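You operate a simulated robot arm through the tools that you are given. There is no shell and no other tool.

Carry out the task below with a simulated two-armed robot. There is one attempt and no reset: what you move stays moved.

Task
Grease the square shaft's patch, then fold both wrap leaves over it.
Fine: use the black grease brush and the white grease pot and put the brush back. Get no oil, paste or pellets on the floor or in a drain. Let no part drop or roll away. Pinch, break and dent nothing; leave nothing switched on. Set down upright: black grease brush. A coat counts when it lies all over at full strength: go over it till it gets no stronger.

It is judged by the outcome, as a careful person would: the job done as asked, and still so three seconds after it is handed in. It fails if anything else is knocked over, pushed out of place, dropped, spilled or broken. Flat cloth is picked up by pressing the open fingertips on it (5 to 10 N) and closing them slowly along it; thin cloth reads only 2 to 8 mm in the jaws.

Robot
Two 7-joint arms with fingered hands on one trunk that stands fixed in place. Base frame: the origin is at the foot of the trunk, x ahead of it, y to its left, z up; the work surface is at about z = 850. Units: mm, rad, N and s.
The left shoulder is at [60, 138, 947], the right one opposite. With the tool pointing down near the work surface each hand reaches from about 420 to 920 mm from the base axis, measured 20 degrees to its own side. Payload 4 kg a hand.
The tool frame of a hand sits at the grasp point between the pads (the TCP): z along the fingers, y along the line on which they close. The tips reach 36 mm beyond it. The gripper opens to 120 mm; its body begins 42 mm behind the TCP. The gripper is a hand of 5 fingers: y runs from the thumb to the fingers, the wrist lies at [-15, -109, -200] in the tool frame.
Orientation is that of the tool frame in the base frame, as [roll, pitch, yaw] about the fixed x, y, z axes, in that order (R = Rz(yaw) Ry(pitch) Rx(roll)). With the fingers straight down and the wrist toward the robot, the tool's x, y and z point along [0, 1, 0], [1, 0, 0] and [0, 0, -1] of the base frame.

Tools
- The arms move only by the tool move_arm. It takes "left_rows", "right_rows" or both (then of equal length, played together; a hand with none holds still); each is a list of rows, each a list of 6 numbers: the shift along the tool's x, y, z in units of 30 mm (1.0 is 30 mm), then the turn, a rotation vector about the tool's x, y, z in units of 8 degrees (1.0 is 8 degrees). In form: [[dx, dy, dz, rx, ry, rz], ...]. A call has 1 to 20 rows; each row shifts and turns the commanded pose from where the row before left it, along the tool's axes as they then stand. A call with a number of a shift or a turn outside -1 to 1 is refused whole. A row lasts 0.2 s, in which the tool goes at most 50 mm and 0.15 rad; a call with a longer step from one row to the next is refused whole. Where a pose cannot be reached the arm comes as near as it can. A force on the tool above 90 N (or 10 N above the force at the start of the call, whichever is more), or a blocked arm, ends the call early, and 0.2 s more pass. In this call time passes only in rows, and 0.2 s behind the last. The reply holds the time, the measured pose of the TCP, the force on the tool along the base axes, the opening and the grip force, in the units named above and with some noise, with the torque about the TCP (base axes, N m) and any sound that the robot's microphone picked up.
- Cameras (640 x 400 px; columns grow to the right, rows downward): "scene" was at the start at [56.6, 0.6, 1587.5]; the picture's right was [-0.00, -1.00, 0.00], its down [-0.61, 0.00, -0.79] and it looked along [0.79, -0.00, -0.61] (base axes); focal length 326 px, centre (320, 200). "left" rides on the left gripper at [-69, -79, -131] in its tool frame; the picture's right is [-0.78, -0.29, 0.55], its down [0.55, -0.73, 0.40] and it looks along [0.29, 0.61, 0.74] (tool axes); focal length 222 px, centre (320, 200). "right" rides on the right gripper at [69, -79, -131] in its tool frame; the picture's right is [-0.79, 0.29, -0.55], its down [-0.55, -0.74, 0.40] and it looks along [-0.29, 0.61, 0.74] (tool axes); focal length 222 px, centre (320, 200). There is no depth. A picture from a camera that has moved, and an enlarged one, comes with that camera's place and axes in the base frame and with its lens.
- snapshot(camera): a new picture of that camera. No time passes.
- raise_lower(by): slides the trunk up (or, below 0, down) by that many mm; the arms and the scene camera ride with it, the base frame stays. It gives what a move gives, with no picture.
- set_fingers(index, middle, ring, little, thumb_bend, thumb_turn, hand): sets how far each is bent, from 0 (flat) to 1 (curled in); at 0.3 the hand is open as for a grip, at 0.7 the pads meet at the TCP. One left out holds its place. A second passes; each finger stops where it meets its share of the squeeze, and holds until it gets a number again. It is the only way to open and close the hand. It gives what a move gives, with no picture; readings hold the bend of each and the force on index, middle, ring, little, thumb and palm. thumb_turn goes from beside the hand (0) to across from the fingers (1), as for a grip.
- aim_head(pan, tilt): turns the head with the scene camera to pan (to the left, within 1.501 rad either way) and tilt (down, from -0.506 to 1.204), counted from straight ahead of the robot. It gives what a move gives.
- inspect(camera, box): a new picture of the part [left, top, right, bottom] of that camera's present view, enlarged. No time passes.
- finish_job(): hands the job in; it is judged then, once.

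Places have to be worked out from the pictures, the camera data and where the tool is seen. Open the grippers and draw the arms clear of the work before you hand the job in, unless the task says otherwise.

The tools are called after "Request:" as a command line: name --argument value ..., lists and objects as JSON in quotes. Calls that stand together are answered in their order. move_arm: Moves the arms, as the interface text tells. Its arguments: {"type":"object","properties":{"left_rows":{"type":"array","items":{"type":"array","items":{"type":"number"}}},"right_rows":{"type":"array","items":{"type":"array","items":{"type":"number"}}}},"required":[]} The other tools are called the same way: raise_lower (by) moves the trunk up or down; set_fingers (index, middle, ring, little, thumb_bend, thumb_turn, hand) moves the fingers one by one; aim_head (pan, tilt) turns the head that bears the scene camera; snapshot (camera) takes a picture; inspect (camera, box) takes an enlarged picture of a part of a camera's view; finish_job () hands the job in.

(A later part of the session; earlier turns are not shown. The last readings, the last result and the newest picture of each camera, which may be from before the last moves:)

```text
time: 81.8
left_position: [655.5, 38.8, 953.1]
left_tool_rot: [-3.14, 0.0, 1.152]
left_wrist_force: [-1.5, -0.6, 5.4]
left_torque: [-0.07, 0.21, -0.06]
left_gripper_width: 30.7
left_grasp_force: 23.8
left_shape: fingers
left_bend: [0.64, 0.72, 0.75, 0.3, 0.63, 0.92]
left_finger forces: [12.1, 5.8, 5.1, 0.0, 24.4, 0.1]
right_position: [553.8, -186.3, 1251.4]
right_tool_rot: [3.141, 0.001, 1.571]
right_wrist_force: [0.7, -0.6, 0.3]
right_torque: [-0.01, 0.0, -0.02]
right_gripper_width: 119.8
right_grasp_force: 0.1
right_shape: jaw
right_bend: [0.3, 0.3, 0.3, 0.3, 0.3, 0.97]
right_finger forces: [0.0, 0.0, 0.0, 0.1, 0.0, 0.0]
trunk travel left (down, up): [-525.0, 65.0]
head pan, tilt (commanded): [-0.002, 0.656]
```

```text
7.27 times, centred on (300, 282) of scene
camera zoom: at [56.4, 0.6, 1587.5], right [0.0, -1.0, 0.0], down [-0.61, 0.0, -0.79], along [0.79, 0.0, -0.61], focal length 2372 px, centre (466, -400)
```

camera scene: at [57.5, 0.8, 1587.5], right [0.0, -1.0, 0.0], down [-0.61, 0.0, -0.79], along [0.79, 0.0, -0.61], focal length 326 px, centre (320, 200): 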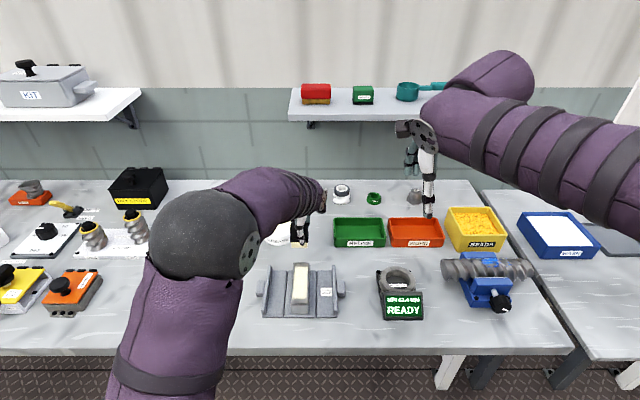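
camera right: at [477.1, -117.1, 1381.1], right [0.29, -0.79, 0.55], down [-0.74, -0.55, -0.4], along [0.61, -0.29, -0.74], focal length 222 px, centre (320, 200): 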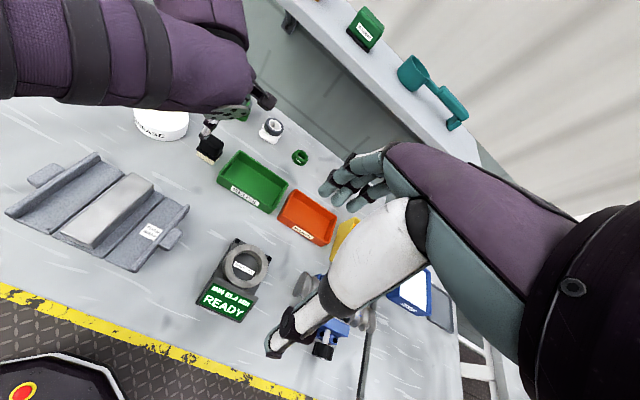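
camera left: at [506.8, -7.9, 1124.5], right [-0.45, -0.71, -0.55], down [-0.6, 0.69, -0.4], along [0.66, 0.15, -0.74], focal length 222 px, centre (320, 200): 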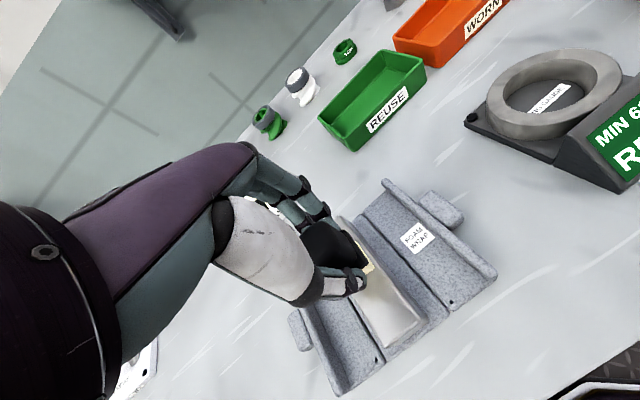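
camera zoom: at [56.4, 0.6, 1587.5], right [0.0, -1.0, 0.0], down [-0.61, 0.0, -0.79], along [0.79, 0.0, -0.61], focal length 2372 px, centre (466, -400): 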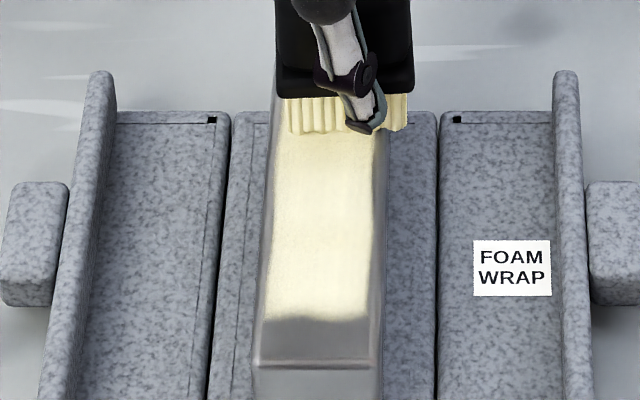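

The coat no longer changes visibly. I lift the brush and move it toward its place, then look at the whole coat once more.

Request:
move_arm --left_rows '[[0, 0, -0.3, 0, 0, 0], [0, 0, -0.6, 0, 0, 0], [0.1, 0.2, -0.6, 0, 0, 0], [0.2, 0.7, -0.3, 0, 0, 0], [0.2, 0.8, 0, 0, 0, 0], [0.2, 0.8, 0, 0, 0, 0], [0, 0, 0, 0, 0, 0]]'

Request:
inspect --camera "scene" --box '[288, 262, 312, 306]'

Request:
inspect --camera "right" --box '[80, 165, 150, 245]'

Request:
inspect --camera "scene" --box '[260, 180, 360, 260]'

```text
time: 83.4
left_position: [731.3, 25.6, 1007.9]
left_tool_rot: [-3.141, 0.0, 1.151]
left_wrist_force: [0.4, -0.2, -0.2]
left_torque: [-0.04, -0.04, -0.01]
left_gripper_width: 30.9
left_grasp_force: 24.4
left_shape: fingers
left_bend: [0.64, 0.72, 0.75, 0.3, 0.63, 0.92]
left_finger forces: [12.2, 6.2, 5.7, 0.1, 24.2, 0.0]
right_position: [553.0, -187.3, 1253.4]
right_tool_rot: [-3.141, 0.0, 1.571]
right_wrist_force: [0.3, -0.6, 0.1]
right_torque: [0.04, 0.03, 0.03]
right_gripper_width: 119.7
right_grasp_force: 0.0
right_shape: jaw
right_bend: [0.3, 0.3, 0.3, 0.3, 0.3, 0.97]
right_finger forces: [0.0, 0.0, 0.0, 0.0, 0.0, 0.0]
trunk travel left (down, up): [-525.0, 65.0]
head pan, tilt (commanded): [-0.002, 0.656]
```

```text
9.09 times, centred on (300, 284) of scene
camera zoom: at [56.4, 0.6, 1587.6], right [0.0, -1.0, 0.0], down [-0.61, 0.0, -0.79], along [0.79, 0.0, -0.61], focal length 2965 px, centre (502, -564)
```

zoom: 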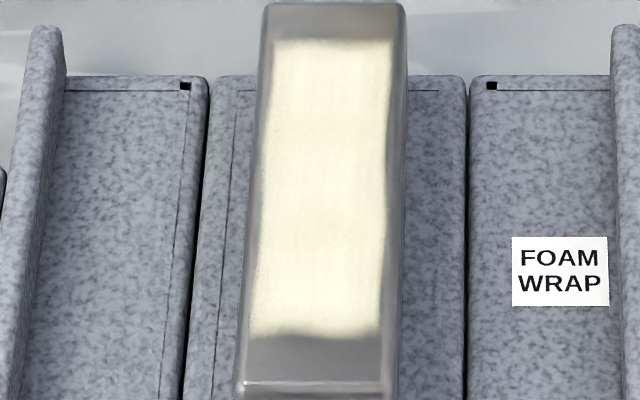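

```text
5.00 times, centred on (115, 205) of right
camera zoom: at [475.7, -116.5, 1381.7], right [0.29, -0.79, 0.55], down [-0.74, -0.55, -0.4], along [0.61, -0.29, -0.74], focal length 1111 px, centre (1345, 175)
```

zoom: 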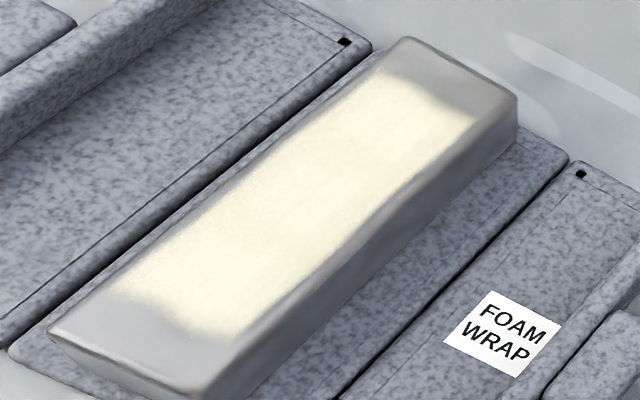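

```text
5.00 times, centred on (310, 220) of scene
camera zoom: at [56.4, 0.6, 1587.6], right [0.0, -1.0, 0.0], down [-0.61, 0.0, -0.79], along [0.79, 0.0, -0.61], focal length 1631 px, centre (370, 100)
```

zoom: 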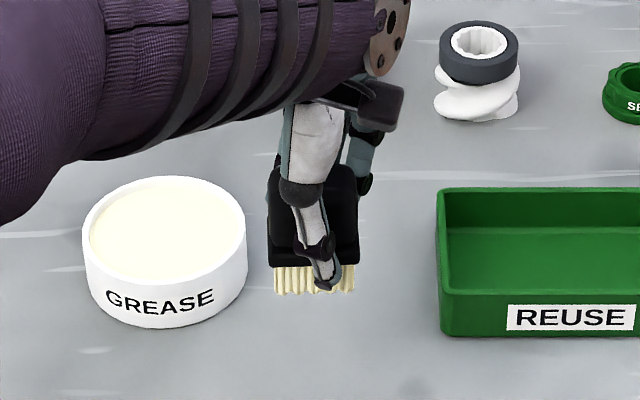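

The coat is uniform over the whole patch. Now I put the brush back: its centre is about (-10, +6) from the TCP, so I move to bring it over its old spot at (819.5, 7).

Request:
move_arm --left_rows '[[0.146, 0.829, 0, 0, 0, 0], [0.146, 0.829, 0, 0, 0, 0], [0.146, 0.829, 0, 0, 0, 0], [0.146, 0.829, 0, 0, 0, 0], [0, 0, 0.5, 0, 0, 0], [0, 0, 0.5, 0, 0, 0], [0, 0, 0, 0, 0, 0]]'

Request:
inspect --camera "scene" --box '[290, 185, 350, 245]'

Request:
inspect --camera "right" --box '[170, 90, 270, 190]'

Request:
inspect --camera "left" --box '[230, 140, 430, 340]'

```text
time: 85.0
left_position: [830.3, 1.4, 976.7]
left_tool_rot: [3.14, 0.001, 1.152]
left_wrist_force: [0.5, -0.3, -0.7]
left_torque: [0.03, 0.0, -0.03]
left_gripper_width: 30.8
left_grasp_force: 24.0
left_shape: fingers
left_bend: [0.64, 0.72, 0.75, 0.3, 0.63, 0.92]
left_finger forces: [12.3, 6.2, 5.7, 0.0, 24.0, 0.0]
right_position: [553.6, -187.0, 1252.9]
right_tool_rot: [3.141, 0.001, 1.572]
right_wrist_force: [0.4, -0.4, -1.0]
right_torque: [0.0, 0.0, -0.03]
right_gripper_width: 119.6
right_grasp_force: 0.0
right_shape: jaw
right_bend: [0.3, 0.3, 0.3, 0.3, 0.3, 0.97]
right_finger forces: [0.0, 0.0, 0.1, 0.0, 0.0, 0.0]
trunk travel left (down, up): [-525.0, 65.0]
head pan, tilt (commanded): [-0.002, 0.656]
```

```text
6.67 times, centred on (320, 215) of scene
camera zoom: at [56.6, 0.6, 1587.6], right [0.0, -1.0, 0.0], down [-0.61, 0.0, -0.79], along [0.79, 0.0, -0.61], focal length 2174 px, centre (320, 100)
```

zoom: 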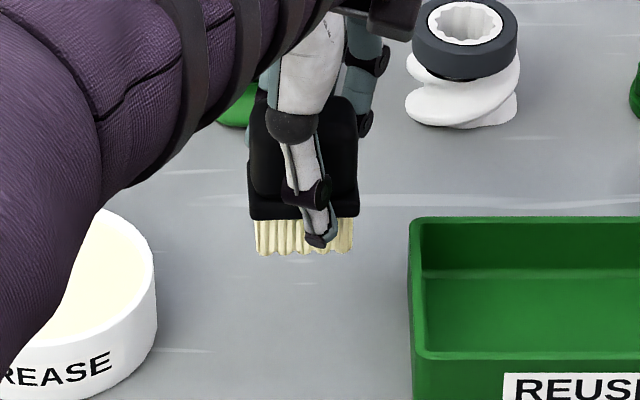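

```text
4.00 times, centred on (220, 140) of right
camera zoom: at [475.9, -116.5, 1381.6], right [0.29, -0.79, 0.55], down [-0.74, -0.55, -0.4], along [0.61, -0.29, -0.74], focal length 888 px, centre (720, 440)
```

zoom: 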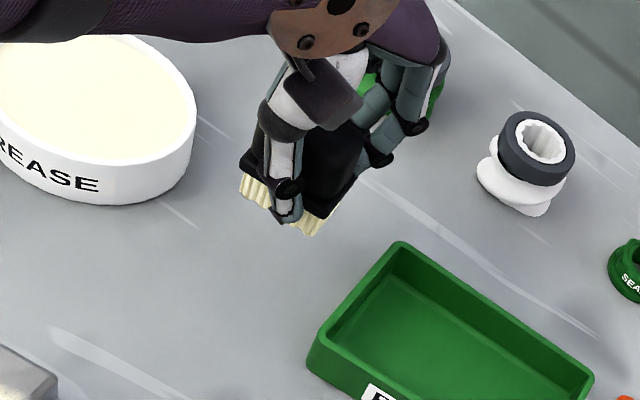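

```text
2.00 times, centred on (330, 240) of left
camera zoom: at [729.5, -28.2, 1109.2], right [-0.59, -0.6, -0.55], down [-0.45, 0.8, -0.4], along [0.68, 0.01, -0.74], focal length 444 px, centre (300, 120)
```

zoom: 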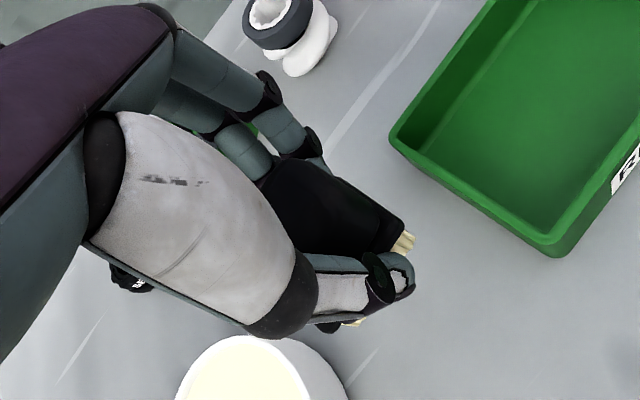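

The brush front edge is over its old spot (x ≈ 807, y ≈ 8), level and square. I lower it toward the table, slowing near contact.

Request:
move_arm --left_rows '[[-0.02, 0.01, 0.6, 0, 0, 0], [-0.02, 0, 0.6, 0, 0, 0], [0, 0, 0.5, 0, 0, 0], [0, 0, 0.3, 0, 0, 0], [0, 0, 0.1, 0, 0, 0], [0, 0, 0.1, 0, 0, 0]]'

Request:
inspect --camera "scene" --box '[290, 185, 350, 245]'

Request:
inspect --camera "right" --box '[170, 90, 270, 190]'

```text
time: 86.4
left_position: [829.8, 0.9, 910.3]
left_tool_rot: [3.141, 0.0, 1.153]
left_wrist_force: [-0.5, -0.2, -0.1]
left_torque: [-0.02, 0.0, 0.0]
left_gripper_width: 30.7
left_grasp_force: 23.4
left_shape: fingers
left_bend: [0.64, 0.72, 0.75, 0.3, 0.63, 0.92]
left_finger forces: [12.1, 6.1, 5.6, 0.0, 24.0, 0.1]
right_position: [553.8, -187.8, 1251.7]
right_tool_rot: [3.141, -0.002, 1.571]
right_wrist_force: [-0.4, 0.2, 0.5]
right_torque: [-0.01, -0.01, 0.01]
right_gripper_width: 119.9
right_grasp_force: 0.0
right_shape: jaw
right_bend: [0.3, 0.3, 0.3, 0.3, 0.3, 0.97]
right_finger forces: [0.0, 0.1, 0.1, 0.0, 0.0, 0.0]
trunk travel left (down, up): [-525.0, 65.0]
head pan, tilt (commanded): [-0.002, 0.656]
```

```text
6.67 times, centred on (320, 215) of scene
camera zoom: at [56.9, 0.6, 1587.5], right [0.0, -1.0, 0.0], down [-0.61, 0.0, -0.79], along [0.79, 0.0, -0.61], focal length 2174 px, centre (320, 100)
```

zoom: 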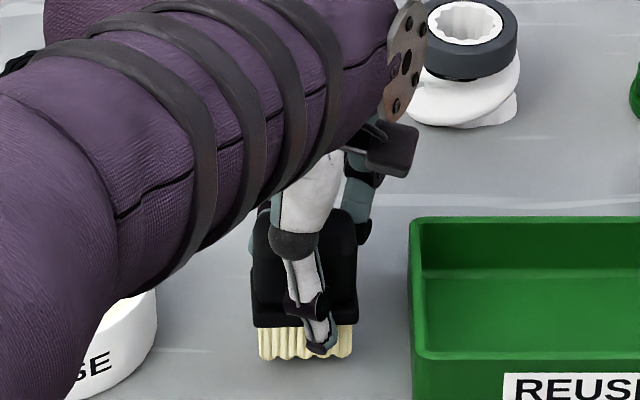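

```text
4.00 times, centred on (220, 140) of right
camera zoom: at [476.2, -116.5, 1381.5], right [0.29, -0.79, 0.55], down [-0.74, -0.55, -0.4], along [0.61, -0.29, -0.74], focal length 888 px, centre (720, 440)
```

zoom: 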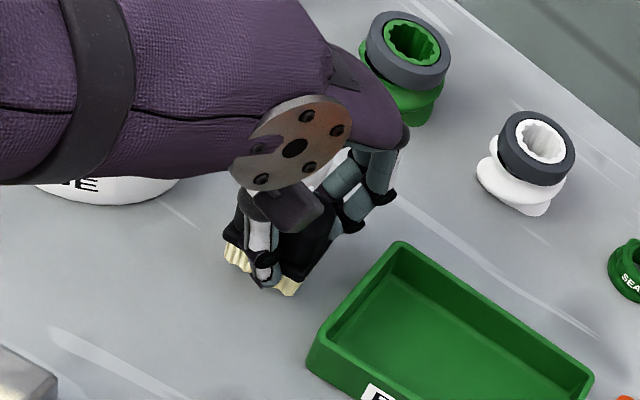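

The bristles are about 4 mm above the table. I lower in small steps until I feel contact.

Request:
move_arm --left_rows '[[0, 0, 0.05, 0, 0, 0], [0, 0, 0.05, 0, 0, 0], [0, 0, 0.04, 0, 0, 0], [0, 0, 0.0, 0, 0, 0]]'

Request:
inspect --camera "scene" --box '[290, 185, 350, 245]'

```text
time: 87.4
left_position: [830.1, 2.0, 907.9]
left_tool_rot: [-3.141, 0.002, 1.15]
left_wrist_force: [-0.4, -0.4, -0.7]
left_torque: [0.0, 0.0, -0.02]
left_gripper_width: 31.1
left_grasp_force: 24.0
left_shape: fingers
left_bend: [0.64, 0.72, 0.75, 0.3, 0.63, 0.92]
left_finger forces: [12.1, 6.2, 5.5, 0.0, 23.9, 0.1]
right_position: [554.4, -188.7, 1251.4]
right_tool_rot: [3.141, 0.0, 1.572]
right_wrist_force: [-0.4, 0.5, -0.2]
right_torque: [-0.01, 0.0, 0.0]
right_gripper_width: 119.5
right_grasp_force: 0.1
right_shape: jaw
right_bend: [0.3, 0.3, 0.3, 0.3, 0.3, 0.97]
right_finger forces: [0.1, 0.1, 0.0, 0.1, 0.0, 0.0]
trunk travel left (down, up): [-525.0, 65.0]
head pan, tilt (commanded): [-0.002, 0.656]
```

```text
6.67 times, centred on (320, 215) of scene
camera zoom: at [56.8, 0.6, 1587.5], right [0.0, -1.0, 0.0], down [-0.61, 0.0, -0.79], along [0.79, 0.0, -0.61], focal length 2174 px, centre (320, 100)
```

zoom: 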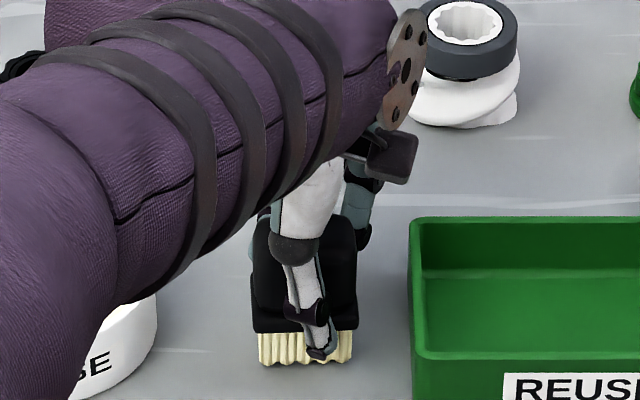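

Almost there, with no force yet. I go down a little further.

Request:
move_arm --left_rows '[[0, 0, 0.04, 0, 0, 0], [0, 0, 0.04, 0, 0, 0], [0, 0, 0.0, 0, 0, 0]]'

```text
time: 88.2
left_position: [831.6, 2.3, 905.1]
left_tool_rot: [-3.141, 0.001, 1.152]
left_wrist_force: [0.3, -0.1, -0.4]
left_torque: [-0.03, 0.01, 0.0]
left_gripper_width: 31.0
left_grasp_force: 23.5
left_shape: fingers
left_bend: [0.64, 0.73, 0.75, 0.3, 0.63, 0.92]
left_finger forces: [12.4, 6.3, 5.3, 0.1, 23.7, 0.0]
right_position: [553.0, -186.0, 1251.5]
right_tool_rot: [3.14, 0.0, 1.571]
right_wrist_force: [0.1, -0.7, -0.8]
right_torque: [-0.01, 0.05, -0.01]
right_gripper_width: 119.7
right_grasp_force: 0.0
right_shape: jaw
right_bend: [0.3, 0.3, 0.3, 0.3, 0.3, 0.97]
right_finger forces: [0.0, 0.0, 0.1, 0.1, 0.1, 0.0]
trunk travel left (down, up): [-525.0, 65.0]
head pan, tilt (commanded): [-0.002, 0.656]
```

No contact yet, so I continue in 1.5 mm steps.

Request:
move_arm --left_rows '[[0, 0, 0.05, 0, 0, 0], [0, 0, 0.0, 0, 0, 0]]'

Request:
inspect --camera "scene" --box '[290, 185, 350, 245]'

Request:
inspect --camera "right" --box '[170, 90, 270, 190]'

```text
time: 88.8
left_position: [832.1, 1.5, 904.5]
left_tool_rot: [3.14, 0.001, 1.153]
left_wrist_force: [-1.0, 1.3, 4.8]
left_torque: [-0.06, 0.16, -0.03]
left_gripper_width: 30.8
left_grasp_force: 23.7
left_shape: fingers
left_bend: [0.64, 0.73, 0.75, 0.3, 0.63, 0.92]
left_finger forces: [12.1, 6.2, 5.1, 0.0, 23.9, 0.1]
right_position: [552.6, -187.1, 1251.9]
right_tool_rot: [-3.142, -0.001, 1.57]
right_wrist_force: [0.0, 0.4, -1.4]
right_torque: [-0.03, -0.01, 0.04]
right_gripper_width: 119.8
right_grasp_force: 0.0
right_shape: jaw
right_bend: [0.3, 0.3, 0.3, 0.3, 0.3, 0.97]
right_finger forces: [0.0, 0.0, 0.0, 0.1, 0.0, 0.0]
trunk travel left (down, up): [-525.0, 65.0]
head pan, tilt (commanded): [-0.002, 0.656]
```

```text
6.67 times, centred on (320, 215) of scene
camera zoom: at [56.2, 0.6, 1587.6], right [0.0, -1.0, 0.0], down [-0.61, 0.0, -0.79], along [0.79, 0.0, -0.61], focal length 2174 px, centre (320, 100)
```

zoom: 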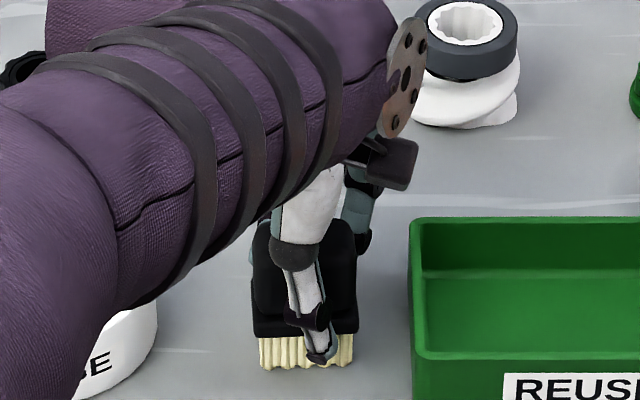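

```text
4.00 times, centred on (220, 140) of right
camera zoom: at [475.6, -116.4, 1381.8], right [0.29, -0.79, 0.55], down [-0.74, -0.55, -0.4], along [0.61, -0.29, -0.74], focal length 888 px, centre (720, 440)
```

zoom: 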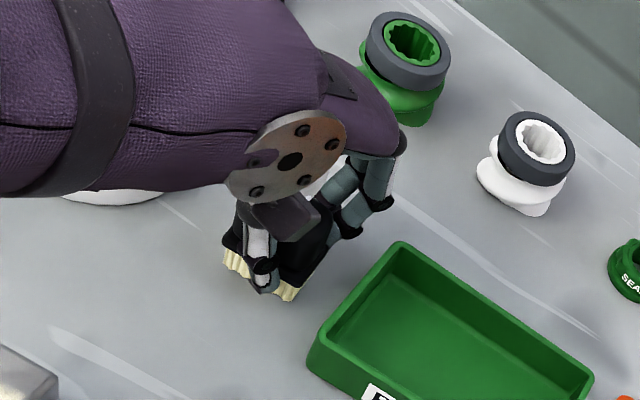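

The brush stands on the table (4.8 N) within about 3 mm of its old place. I release gently in steps, opening only part way so the fingers stay clear of the tray.

Request:
set_fingers --hand "left" --index 0.62 --middle 0.66 --ring 0.68 --thumb_bend 0.61

Request:
inspect --camera "scene" --box '[290, 185, 350, 245]'

```text
time: 89.8
left_position: [831.0, 2.1, 902.7]
left_tool_rot: [3.141, 0.0, 1.15]
left_wrist_force: [-0.1, -1.4, 3.0]
left_torque: [0.0, 0.04, 0.04]
left_gripper_width: 32.9
left_grasp_force: 3.6
left_shape: fingers
left_bend: [0.61, 0.65, 0.68, 0.3, 0.59, 0.96]
left_finger forces: [1.2, 1.8, 0.7, 0.0, 4.1, 0.0]
right_position: [552.9, -187.7, 1252.1]
right_tool_rot: [-3.141, -0.001, 1.571]
right_wrist_force: [0.0, 0.1, 0.9]
right_torque: [0.0, 0.01, 0.0]
right_gripper_width: 119.8
right_grasp_force: 0.0
right_shape: jaw
right_bend: [0.3, 0.3, 0.3, 0.3, 0.3, 0.97]
right_finger forces: [0.0, 0.0, 0.1, 0.1, 0.0, 0.0]
trunk travel left (down, up): [-525.0, 65.0]
head pan, tilt (commanded): [-0.002, 0.656]
```

```text
6.67 times, centred on (320, 215) of scene
camera zoom: at [56.5, 0.5, 1587.5], right [0.0, -1.0, 0.0], down [-0.61, 0.0, -0.79], along [0.79, 0.0, -0.61], focal length 2174 px, centre (320, 100)
```

zoom: 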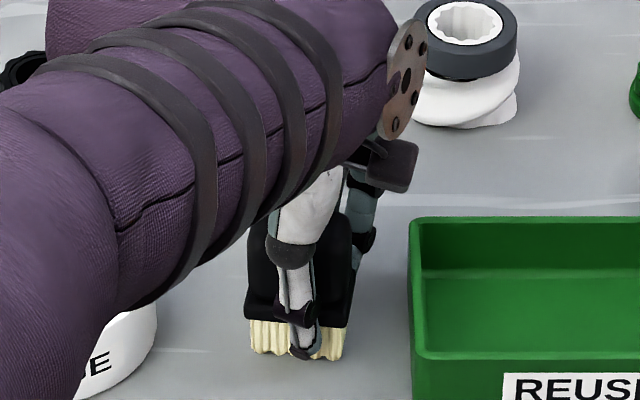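

The grip is down to 4 N and the brush turned a little but stands. I open further so that it is free.

Request:
set_fingers --hand "left" --index 0.52 --middle 0.52 --ring 0.52 --thumb_bend 0.52

Request:
inspect --camera "scene" --box '[290, 185, 350, 245]'

Request:
inspect --camera "left" --box '[230, 140, 430, 340]'

```text
time: 90.8
left_position: [830.5, 0.5, 903.2]
left_tool_rot: [3.141, 0.0, 1.152]
left_wrist_force: [-1.5, 0.1, 0.4]
left_torque: [-0.03, -0.04, 0.02]
left_gripper_width: 53.7
left_grasp_force: 0.0
left_shape: fingers
left_bend: [0.52, 0.52, 0.52, 0.3, 0.52, 0.97]
left_finger forces: [0.1, 0.0, 0.0, 0.0, 0.1, 0.0]
right_position: [553.2, -186.2, 1251.9]
right_tool_rot: [-3.141, 0.0, 1.57]
right_wrist_force: [-0.2, 0.2, -0.3]
right_torque: [0.01, -0.01, -0.01]
right_gripper_width: 119.7
right_grasp_force: 0.0
right_shape: jaw
right_bend: [0.3, 0.3, 0.3, 0.3, 0.3, 0.97]
right_finger forces: [0.0, 0.1, 0.1, 0.0, 0.0, 0.1]
trunk travel left (down, up): [-525.0, 65.0]
head pan, tilt (commanded): [-0.002, 0.656]
```

```text
6.67 times, centred on (320, 215) of scene
camera zoom: at [56.8, 0.6, 1587.5], right [0.0, -1.0, 0.0], down [-0.61, 0.0, -0.79], along [0.79, 0.0, -0.61], focal length 2174 px, centre (320, 100)
```

zoom: 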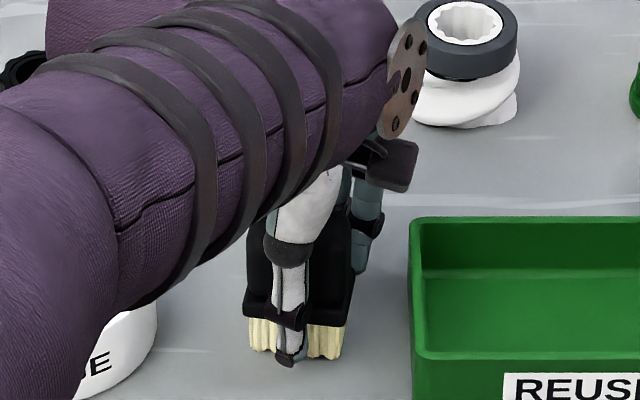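

```text
2.00 times, centred on (330, 240) of left
camera zoom: at [729.6, -28.6, 1035.1], right [-0.59, -0.6, -0.55], down [-0.45, 0.8, -0.4], along [0.68, 0.01, -0.74], focal length 444 px, centre (300, 120)
```

zoom: 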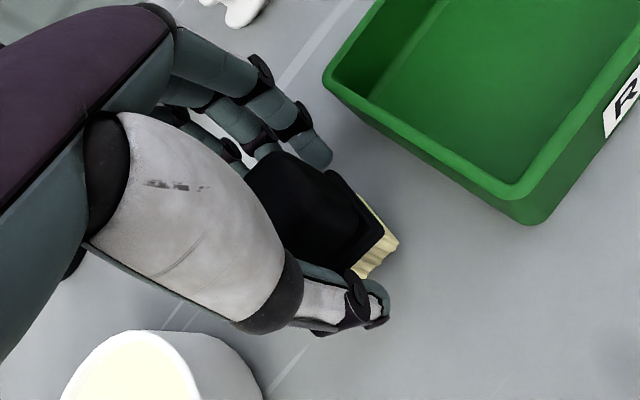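

The brush stands free and upright. I open a little more for clearance and lift the hand straight up.

Request:
set_fingers --hand "left" --index 0.45 --middle 0.45 --ring 0.45 --thumb_bend 0.45

Request:
move_arm --left_rows '[[0, 0, -0.2, 0, 0, 0], [0, 0, -0.4, 0, 0, 0], [0, 0, -0.7, 0, 0, 0], [0, 0, -0.9, 0, 0, 0], [0, 0, -0.9, 0, 0, 0], [0, 0, -0.9, 0, 0, 0]]'

Request:
inspect --camera "scene" --box '[270, 180, 370, 260]'

Request:
inspect --camera "left" --box '[230, 140, 430, 340]'

```text
time: 91.8
left_position: [830.5, 1.5, 902.1]
left_tool_rot: [-3.141, 0.001, 1.151]
left_wrist_force: [0.5, 1.1, 0.4]
left_torque: [0.03, 0.01, -0.01]
left_gripper_width: 74.5
left_grasp_force: 0.2
left_shape: fingers
left_bend: [0.45, 0.45, 0.45, 0.3, 0.45, 0.97]
left_finger forces: [0.1, 0.0, 0.0, 0.0, 0.1, 0.0]
right_position: [554.4, -187.2, 1251.6]
right_tool_rot: [-3.14, 0.0, 1.571]
right_wrist_force: [-0.2, 0.1, 0.5]
right_torque: [-0.01, -0.02, 0.02]
right_gripper_width: 119.6
right_grasp_force: 0.2
right_shape: jaw
right_bend: [0.3, 0.3, 0.3, 0.3, 0.3, 0.97]
right_finger forces: [0.1, 0.1, 0.0, 0.0, 0.0, 0.1]
trunk travel left (down, up): [-525.0, 65.0]
head pan, tilt (commanded): [-0.002, 0.656]
```

```text
time: 93.2
left_position: [829.6, -1.8, 1024.2]
left_tool_rot: [-3.14, 0.001, 1.149]
left_wrist_force: [0.6, 0.3, -0.1]
left_torque: [-0.01, -0.01, 0.0]
left_gripper_width: 74.6
left_grasp_force: 0.1
left_shape: fingers
left_bend: [0.45, 0.45, 0.45, 0.3, 0.45, 0.97]
left_finger forces: [0.1, 0.0, 0.0, 0.0, 0.0, 0.1]
right_position: [552.3, -187.3, 1252.2]
right_tool_rot: [3.141, 0.0, 1.57]
right_wrist_force: [-0.3, -0.8, 0.4]
right_torque: [0.02, -0.05, 0.0]
right_gripper_width: 119.9
right_grasp_force: 0.0
right_shape: jaw
right_bend: [0.3, 0.3, 0.3, 0.3, 0.3, 0.97]
right_finger forces: [0.0, 0.0, 0.0, 0.0, 0.1, 0.0]
trunk travel left (down, up): [-525.0, 65.0]
head pan, tilt (commanded): [-0.002, 0.656]
```

```text
5.00 times, centred on (320, 220) of scene
camera zoom: at [56.4, 0.6, 1587.5], right [0.0, -1.0, 0.0], down [-0.61, 0.0, -0.79], along [0.79, 0.0, -0.61], focal length 1631 px, centre (320, 100)
```

zoom: 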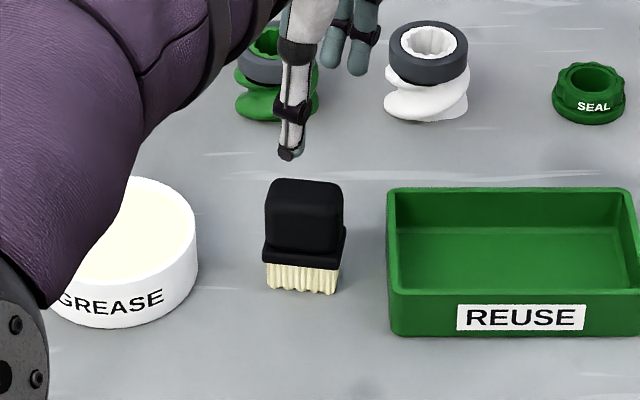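

```text
2.00 times, centred on (330, 240) of left
camera zoom: at [728.8, -31.0, 1155.7], right [-0.59, -0.6, -0.55], down [-0.45, 0.8, -0.4], along [0.68, 0.01, -0.74], focal length 444 px, centre (300, 120)
```

zoom: 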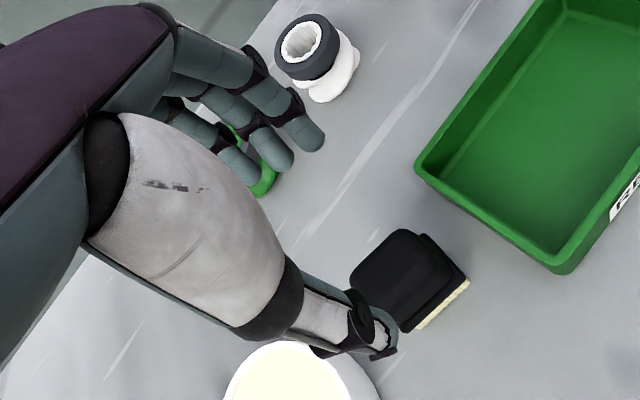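

The brush stands upright within a few millimetres of its old place. I turn the hand back to the neutral yaw while rising, then move it left and back, clear of the wrap, for a good look at the leaves.

Request:
move_arm --left_rows '[[0, 0, -0.3, 0, 0, -0.5], [0, 0, -0.3, 0, 0, -0.5], [0, 0, -0.3, 0, 0, -0.5], [0, 0, -0.3, 0, 0, -0.5], [0, 0, -0.3, 0, 0, -0.5], [0, 0, -0.3, 0, 0, -0.5]]'

Request:
move_arm --left_rows '[[0.8, -0.65, 0, 0, 0, 0], [0.8, -0.65, 0, 0, 0, 0], [0.8, -0.65, 0, 0, 0, 0], [0.8, -0.65, 0, 0, 0, 0], [0.8, -0.65, 0, 0, 0, 0], [0.8, -0.65, 0, 0, 0, 0], [0.8, -0.65, 0, 0, 0, 0], [0.8, -0.65, 0, 0, 0, 0], [0.8, -0.65, 0, 0, 0, 0], [0.8, -0.65, 0, 0, 0, 0], [0.8, -0.65, 0, 0, 0, 0], [0.8, -0.65, 0, 0, 0, 0]]'

Request:
snapshot --camera "scene"

Request:
snapshot --camera "left"

```text
time: 94.6
left_position: [829.5, 2.3, 1078.3]
left_tool_rot: [3.141, -0.001, 1.57]
left_wrist_force: [-0.5, -0.1, -0.2]
left_torque: [0.01, 0.07, -0.04]
left_gripper_width: 74.4
left_grasp_force: 0.0
left_shape: fingers
left_bend: [0.45, 0.45, 0.45, 0.3, 0.45, 0.97]
left_finger forces: [0.1, 0.0, 0.1, 0.0, 0.0, 0.0]
right_position: [554.0, -187.9, 1252.0]
right_tool_rot: [-3.14, -0.001, 1.57]
right_wrist_force: [0.8, -0.4, 0.4]
right_torque: [-0.01, -0.02, -0.03]
right_gripper_width: 119.8
right_grasp_force: 0.1
right_shape: jaw
right_bend: [0.3, 0.3, 0.3, 0.3, 0.3, 0.97]
right_finger forces: [0.0, 0.0, 0.1, 0.0, 0.0, 0.0]
trunk travel left (down, up): [-525.0, 65.0]
head pan, tilt (commanded): [-0.002, 0.656]
```

```text
time: 97.2
left_position: [596.4, 291.6, 1076.4]
left_tool_rot: [3.141, 0.001, 1.568]
left_wrist_force: [0.5, 0.4, 0.1]
left_torque: [-0.02, 0.02, -0.01]
left_gripper_width: 74.7
left_grasp_force: 0.1
left_shape: fingers
left_bend: [0.45, 0.45, 0.45, 0.3, 0.45, 0.97]
left_finger forces: [0.0, 0.0, 0.0, 0.1, 0.0, 0.1]
right_position: [553.5, -185.4, 1252.9]
right_tool_rot: [-3.141, -0.001, 1.572]
right_wrist_force: [-0.7, 0.6, 1.3]
right_torque: [-0.01, -0.02, 0.0]
right_gripper_width: 119.6
right_grasp_force: 0.1
right_shape: jaw
right_bend: [0.3, 0.3, 0.3, 0.3, 0.3, 0.97]
right_finger forces: [0.1, 0.0, 0.0, 0.0, 0.1, 0.0]
trunk travel left (down, up): [-525.0, 65.0]
head pan, tilt (commanded): [-0.002, 0.656]
```

```text
taken
camera scene: at [56.1, 1.3, 1587.6], right [0.0, -1.0, 0.0], down [-0.61, 0.0, -0.79], along [0.79, 0.0, -0.61], focal length 326 px, centre (320, 200)
```

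scene: 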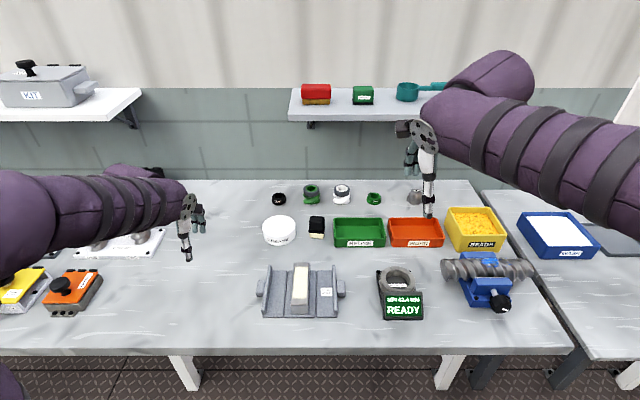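

```text
taken
camera left: at [516.4, 223.5, 1208.9], right [-0.29, -0.78, -0.55], down [-0.73, 0.55, -0.4], along [0.61, 0.29, -0.74], focal length 222 px, centre (320, 200)
```

left: 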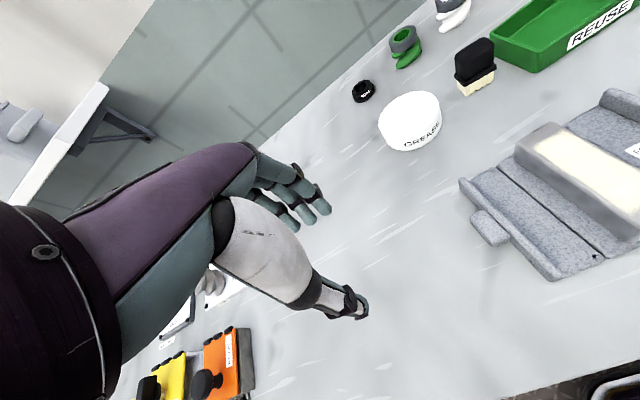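

The brush, pot and other items stand as they should. I now zoom in on the left and right leaf tabs to measure them.

Request:
inspect --camera "left" --box '[440, 80, 640, 300]'

Request:
inspect --camera "scene" --box '[250, 255, 300, 325]'

Request:
inspect --camera "scene" --box '[305, 255, 355, 325]'

Request:
inspect --camera "right" --box '[0, 140, 200, 280]'

Request:
inspect --camera "left" --box '[450, 160, 560, 290]'

```text
1.82 times, centred on (540, 190) of left
camera zoom: at [516.4, 223.5, 1208.9], right [-0.29, -0.78, -0.55], down [-0.73, 0.55, -0.4], along [0.61, 0.29, -0.74], focal length 404 px, centre (-80, 218)
```

zoom: 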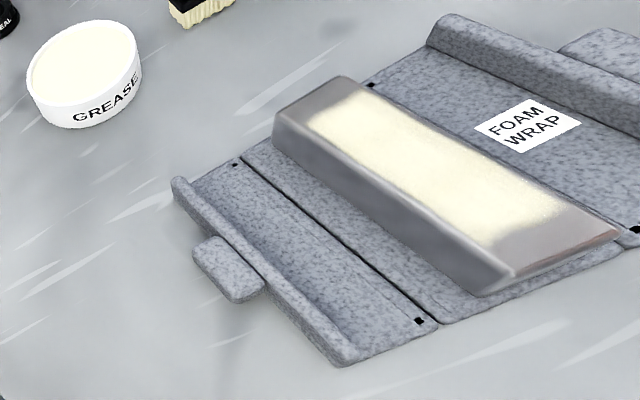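

```text
5.71 times, centred on (275, 290) of scene
camera zoom: at [56.1, 1.3, 1587.6], right [0.0, -1.0, 0.0], down [-0.61, 0.0, -0.79], along [0.79, 0.0, -0.61], focal length 1864 px, centre (577, -314)
```

zoom: 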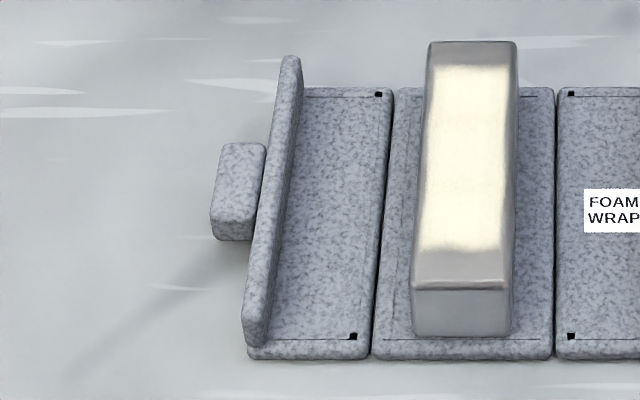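

```text
5.71 times, centred on (330, 290) of scene
camera zoom: at [56.1, 1.3, 1587.6], right [0.0, -1.0, 0.0], down [-0.61, 0.0, -0.79], along [0.79, 0.0, -0.61], focal length 1864 px, centre (263, -314)
```

zoom: 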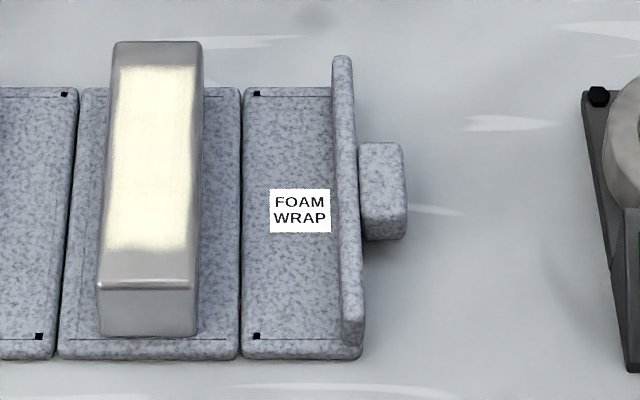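

```text
2.86 times, centred on (100, 210) of right
camera zoom: at [475.4, -115.9, 1381.9], right [0.29, -0.78, 0.55], down [-0.74, -0.55, -0.4], along [0.61, -0.29, -0.74], focal length 635 px, centre (949, 171)
```

zoom: 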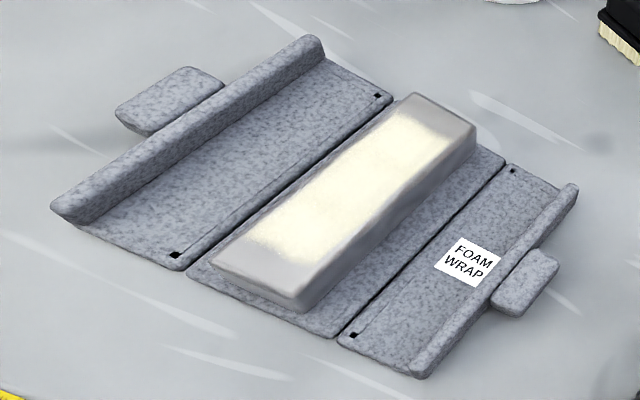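

```text
3.08 times, centred on (505, 225) of left
camera zoom: at [516.4, 223.5, 1208.9], right [-0.29, -0.78, -0.55], down [-0.73, 0.55, -0.4], along [0.61, 0.29, -0.74], focal length 684 px, centre (-249, 123)
```

zoom: 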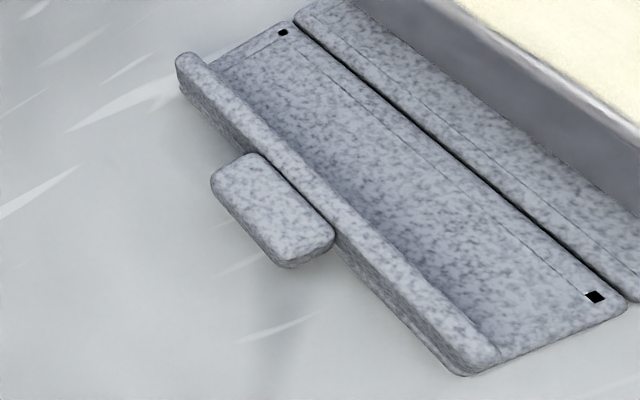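

The tab floats about 12 mm off the table: it spans x ≈ 580–623, y ≈ 147–170 and z ≈ 862–877, and the hinge is near y ≈ 91. I curl the other three fingers away and use only thumb and index to pinch the tab along x, so it can pivot while I swing it over.

Request:
set_fingers --hand "left" --middle 0.95 --ring 0.95 --little 0.95 --index 0.42 --thumb_bend 0.42

Request:
move_arm --left_rows '[[-0.857, 0.03, 0, 0, 0, 0], [-0.857, 0.03, 0, 0, 0, 0], [-0.857, 0.03, 0, 0, 0, 0], [-0.857, 0.03, 0, 0, 0, 0], [-0.857, 0.03, 0.3, 0, 0, 0], [0, 0, 0.9, 0, 0, 0], [0, 0, 0.9, 0, 0, 0], [0, 0, 0.9, 0, 0, 0], [0, 0, 0.6, 0, 0, 0]]'

Request:
snapshot --camera "left"

Request:
inspect --camera "scene" --box '[220, 220, 320, 330]'

Request:
inspect --camera "right" --box '[0, 100, 160, 240]'

```text
time: 98.2
left_position: [597.2, 290.9, 1075.4]
left_tool_rot: [-3.141, -0.001, 1.57]
left_wrist_force: [-0.7, -0.3, 1.2]
left_torque: [-0.02, -0.01, 0.01]
left_gripper_width: 83.3
left_grasp_force: 0.0
left_shape: fingers
left_bend: [0.42, 0.95, 0.95, 0.95, 0.42, 0.97]
left_finger forces: [0.0, 0.0, 0.0, 0.0, 0.0, 0.0]
right_position: [552.3, -186.8, 1252.1]
right_tool_rot: [-3.141, 0.001, 1.572]
right_wrist_force: [-0.2, 0.4, -0.1]
right_torque: [-0.01, 0.0, 0.0]
right_gripper_width: 119.7
right_grasp_force: 0.1
right_shape: jaw
right_bend: [0.3, 0.3, 0.3, 0.3, 0.3, 0.97]
right_finger forces: [0.1, 0.1, 0.1, 0.0, 0.0, 0.0]
trunk travel left (down, up): [-525.0, 65.0]
head pan, tilt (commanded): [-0.002, 0.656]
```

```text
time: 100.2
left_position: [599.5, 161.0, 970.7]
left_tool_rot: [3.141, 0.001, 1.569]
left_wrist_force: [-0.4, 0.1, -1.0]
left_torque: [0.0, 0.01, -0.03]
left_gripper_width: 83.9
left_grasp_force: 0.1
left_shape: fingers
left_bend: [0.42, 0.95, 0.95, 0.95, 0.42, 0.97]
left_finger forces: [0.0, 0.0, 0.0, 0.0, 0.0, 0.1]
right_position: [553.3, -187.0, 1252.6]
right_tool_rot: [3.14, -0.001, 1.57]
right_wrist_force: [0.0, -0.6, 0.3]
right_torque: [0.0, 0.01, -0.01]
right_gripper_width: 119.7
right_grasp_force: 0.0
right_shape: jaw
right_bend: [0.3, 0.3, 0.3, 0.3, 0.3, 0.97]
right_finger forces: [0.1, 0.0, 0.0, 0.1, 0.1, 0.0]
trunk travel left (down, up): [-525.0, 65.0]
head pan, tilt (commanded): [-0.002, 0.656]
```

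```text
taken
camera left: at [520.4, 93.2, 1101.8], right [-0.29, -0.78, -0.55], down [-0.73, 0.55, -0.4], along [0.61, 0.29, -0.74], focal length 222 px, centre (320, 200)
```

left: 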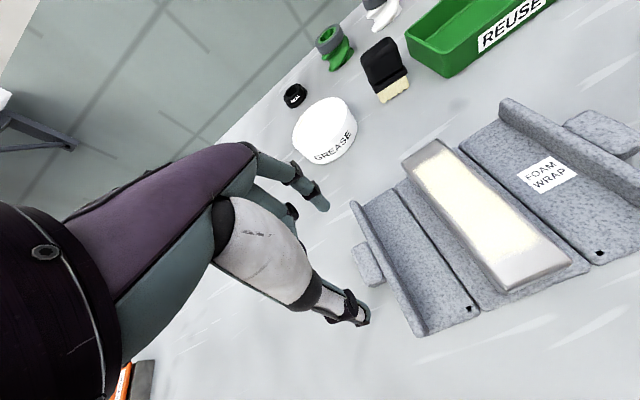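

```text
3.64 times, centred on (270, 275) of scene
camera zoom: at [56.9, 0.5, 1587.6], right [0.0, -1.0, 0.0], down [-0.61, 0.0, -0.79], along [0.79, 0.0, -0.61], focal length 1186 px, centre (502, -73)
```

zoom: 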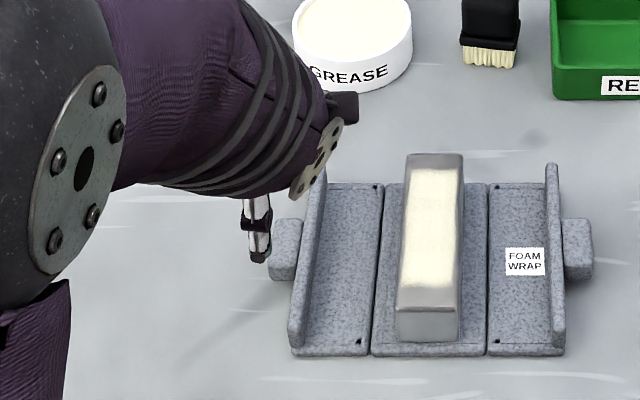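

```text
2.86 times, centred on (80, 170) of right
camera zoom: at [476.2, -116.6, 1381.5], right [0.29, -0.79, 0.55], down [-0.74, -0.55, -0.4], along [0.61, -0.29, -0.74], focal length 635 px, centre (1006, 286)
```

zoom: 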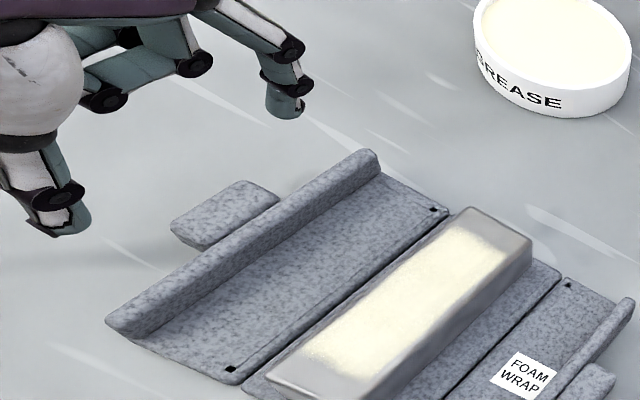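

Thumb and index tips reach about 42 mm beyond the TCP and straddle the tab in x, clear of the lip in y. I lower so the tips end a few mm above the table, to a TCP z of about 899.

Request:
move_arm --left_rows '[[0.02, 0.03, 0.8, 0, 0, 0], [0, 0, 0.8, 0, 0, 0], [0, 0, 0.4, 0, 0, 0], [0, 0, 0.2, 0, 0, 0], [0, 0, 0.15, 0, 0, 0]]'

Request:
inspect --camera "right" --box '[0, 120, 140, 240]'

Request:
inspect --camera "left" --box '[250, 160, 450, 360]'

Request:
inspect --camera "scene" --box '[230, 250, 300, 320]'

```text
time: 101.4
left_position: [602.6, 161.4, 900.8]
left_tool_rot: [-3.141, 0.0, 1.568]
left_wrist_force: [0.1, -0.8, 0.7]
left_torque: [0.01, -0.03, -0.01]
left_gripper_width: 83.4
left_grasp_force: 0.1
left_shape: fingers
left_bend: [0.42, 0.95, 0.95, 0.95, 0.42, 0.97]
left_finger forces: [0.0, 0.0, 0.0, 0.0, 0.0, 0.0]
right_position: [554.1, -186.5, 1252.3]
right_tool_rot: [3.141, 0.002, 1.57]
right_wrist_force: [-0.8, 0.8, 0.5]
right_torque: [-0.02, 0.01, 0.01]
right_gripper_width: 119.6
right_grasp_force: 0.0
right_shape: jaw
right_bend: [0.3, 0.3, 0.3, 0.3, 0.3, 0.97]
right_finger forces: [0.0, 0.0, 0.0, 0.1, 0.1, 0.0]
trunk travel left (down, up): [-525.0, 65.0]
head pan, tilt (commanded): [-0.002, 0.656]
```

```text
3.33 times, centred on (70, 180) of right
camera zoom: at [476.1, -116.5, 1381.5], right [0.29, -0.79, 0.55], down [-0.74, -0.55, -0.4], along [0.61, -0.29, -0.74], focal length 740 px, centre (1153, 267)
```

zoom: 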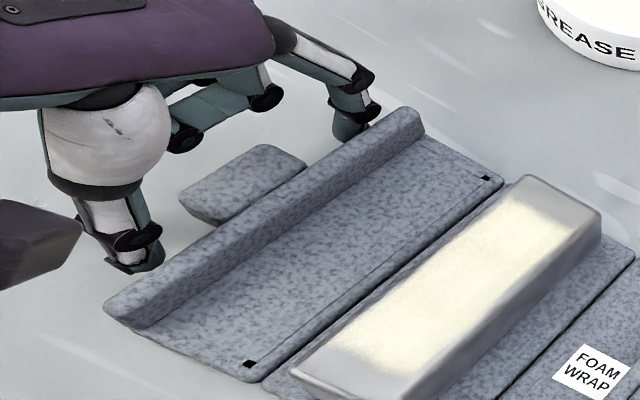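

```text
2.00 times, centred on (350, 260) of left
camera zoom: at [522.4, 93.6, 1032.3], right [-0.29, -0.78, -0.55], down [-0.73, 0.55, -0.4], along [0.61, 0.29, -0.74], focal length 444 px, centre (260, 80)
```

zoom: 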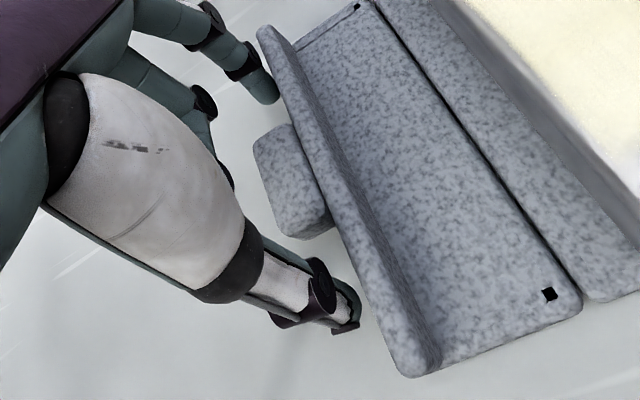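

```text
5.71 times, centred on (265, 285) of scene
camera zoom: at [56.8, 0.6, 1587.5], right [0.0, -1.0, 0.0], down [-0.61, 0.0, -0.79], along [0.79, 0.0, -0.61], focal length 1864 px, centre (634, -286)
```

zoom: 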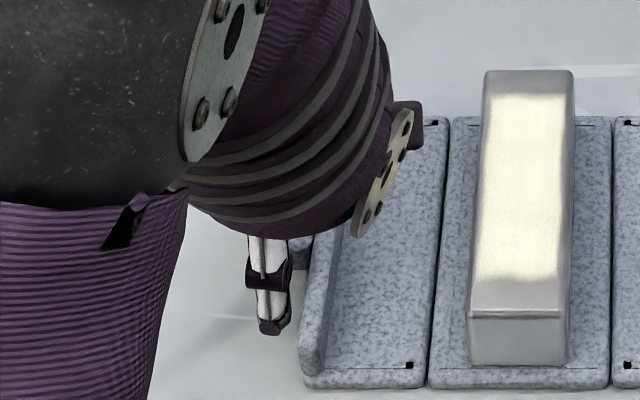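

Thumb (front) and index (back) straddle the tab. I close them slowly onto it.

Request:
set_fingers --hand "left" --index 0.52 --thumb_bend 0.52

Request:
inspect --camera "left" --box '[250, 160, 450, 360]'

Request:
inspect --camera "right" --box '[0, 120, 140, 240]'

```text
time: 102.4
left_position: [602.3, 161.4, 899.7]
left_tool_rot: [-3.141, -0.001, 1.57]
left_wrist_force: [0.9, 0.1, -0.4]
left_torque: [0.04, -0.04, -0.06]
left_gripper_width: 54.8
left_grasp_force: 0.1
left_shape: fingers
left_bend: [0.52, 0.95, 0.95, 0.95, 0.52, 0.97]
left_finger forces: [0.0, 0.0, 0.0, 0.0, 0.1, 0.0]
right_position: [553.0, -186.5, 1252.6]
right_tool_rot: [-3.14, 0.001, 1.57]
right_wrist_force: [-0.4, -0.5, -0.4]
right_torque: [0.01, -0.01, -0.06]
right_gripper_width: 119.5
right_grasp_force: 0.0
right_shape: jaw
right_bend: [0.3, 0.3, 0.3, 0.3, 0.3, 0.97]
right_finger forces: [0.1, 0.1, 0.1, 0.0, 0.0, 0.1]
trunk travel left (down, up): [-525.0, 65.0]
head pan, tilt (commanded): [-0.002, 0.656]
```

```text
2.00 times, centred on (350, 260) of left
camera zoom: at [522.2, 93.6, 1032.4], right [-0.29, -0.78, -0.55], down [-0.73, 0.55, -0.4], along [0.61, 0.29, -0.74], focal length 444 px, centre (260, 80)
```

zoom: 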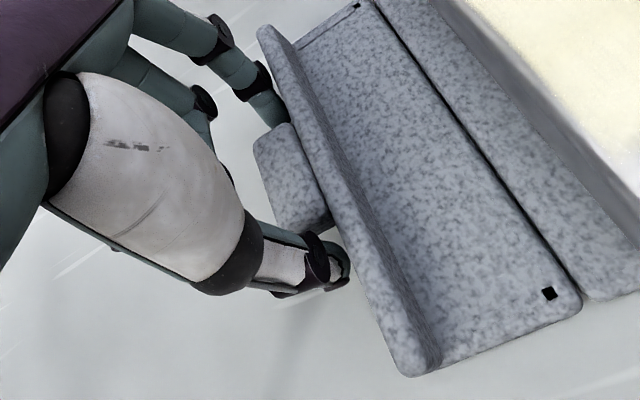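

```text
3.33 times, centred on (70, 180) of right
camera zoom: at [476.0, -116.5, 1381.5], right [0.29, -0.79, 0.55], down [-0.74, -0.55, -0.4], along [0.61, -0.29, -0.74], focal length 740 px, centre (1153, 267)
```

zoom: 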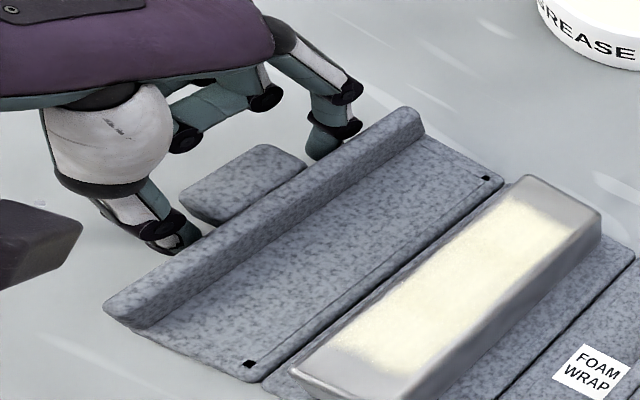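

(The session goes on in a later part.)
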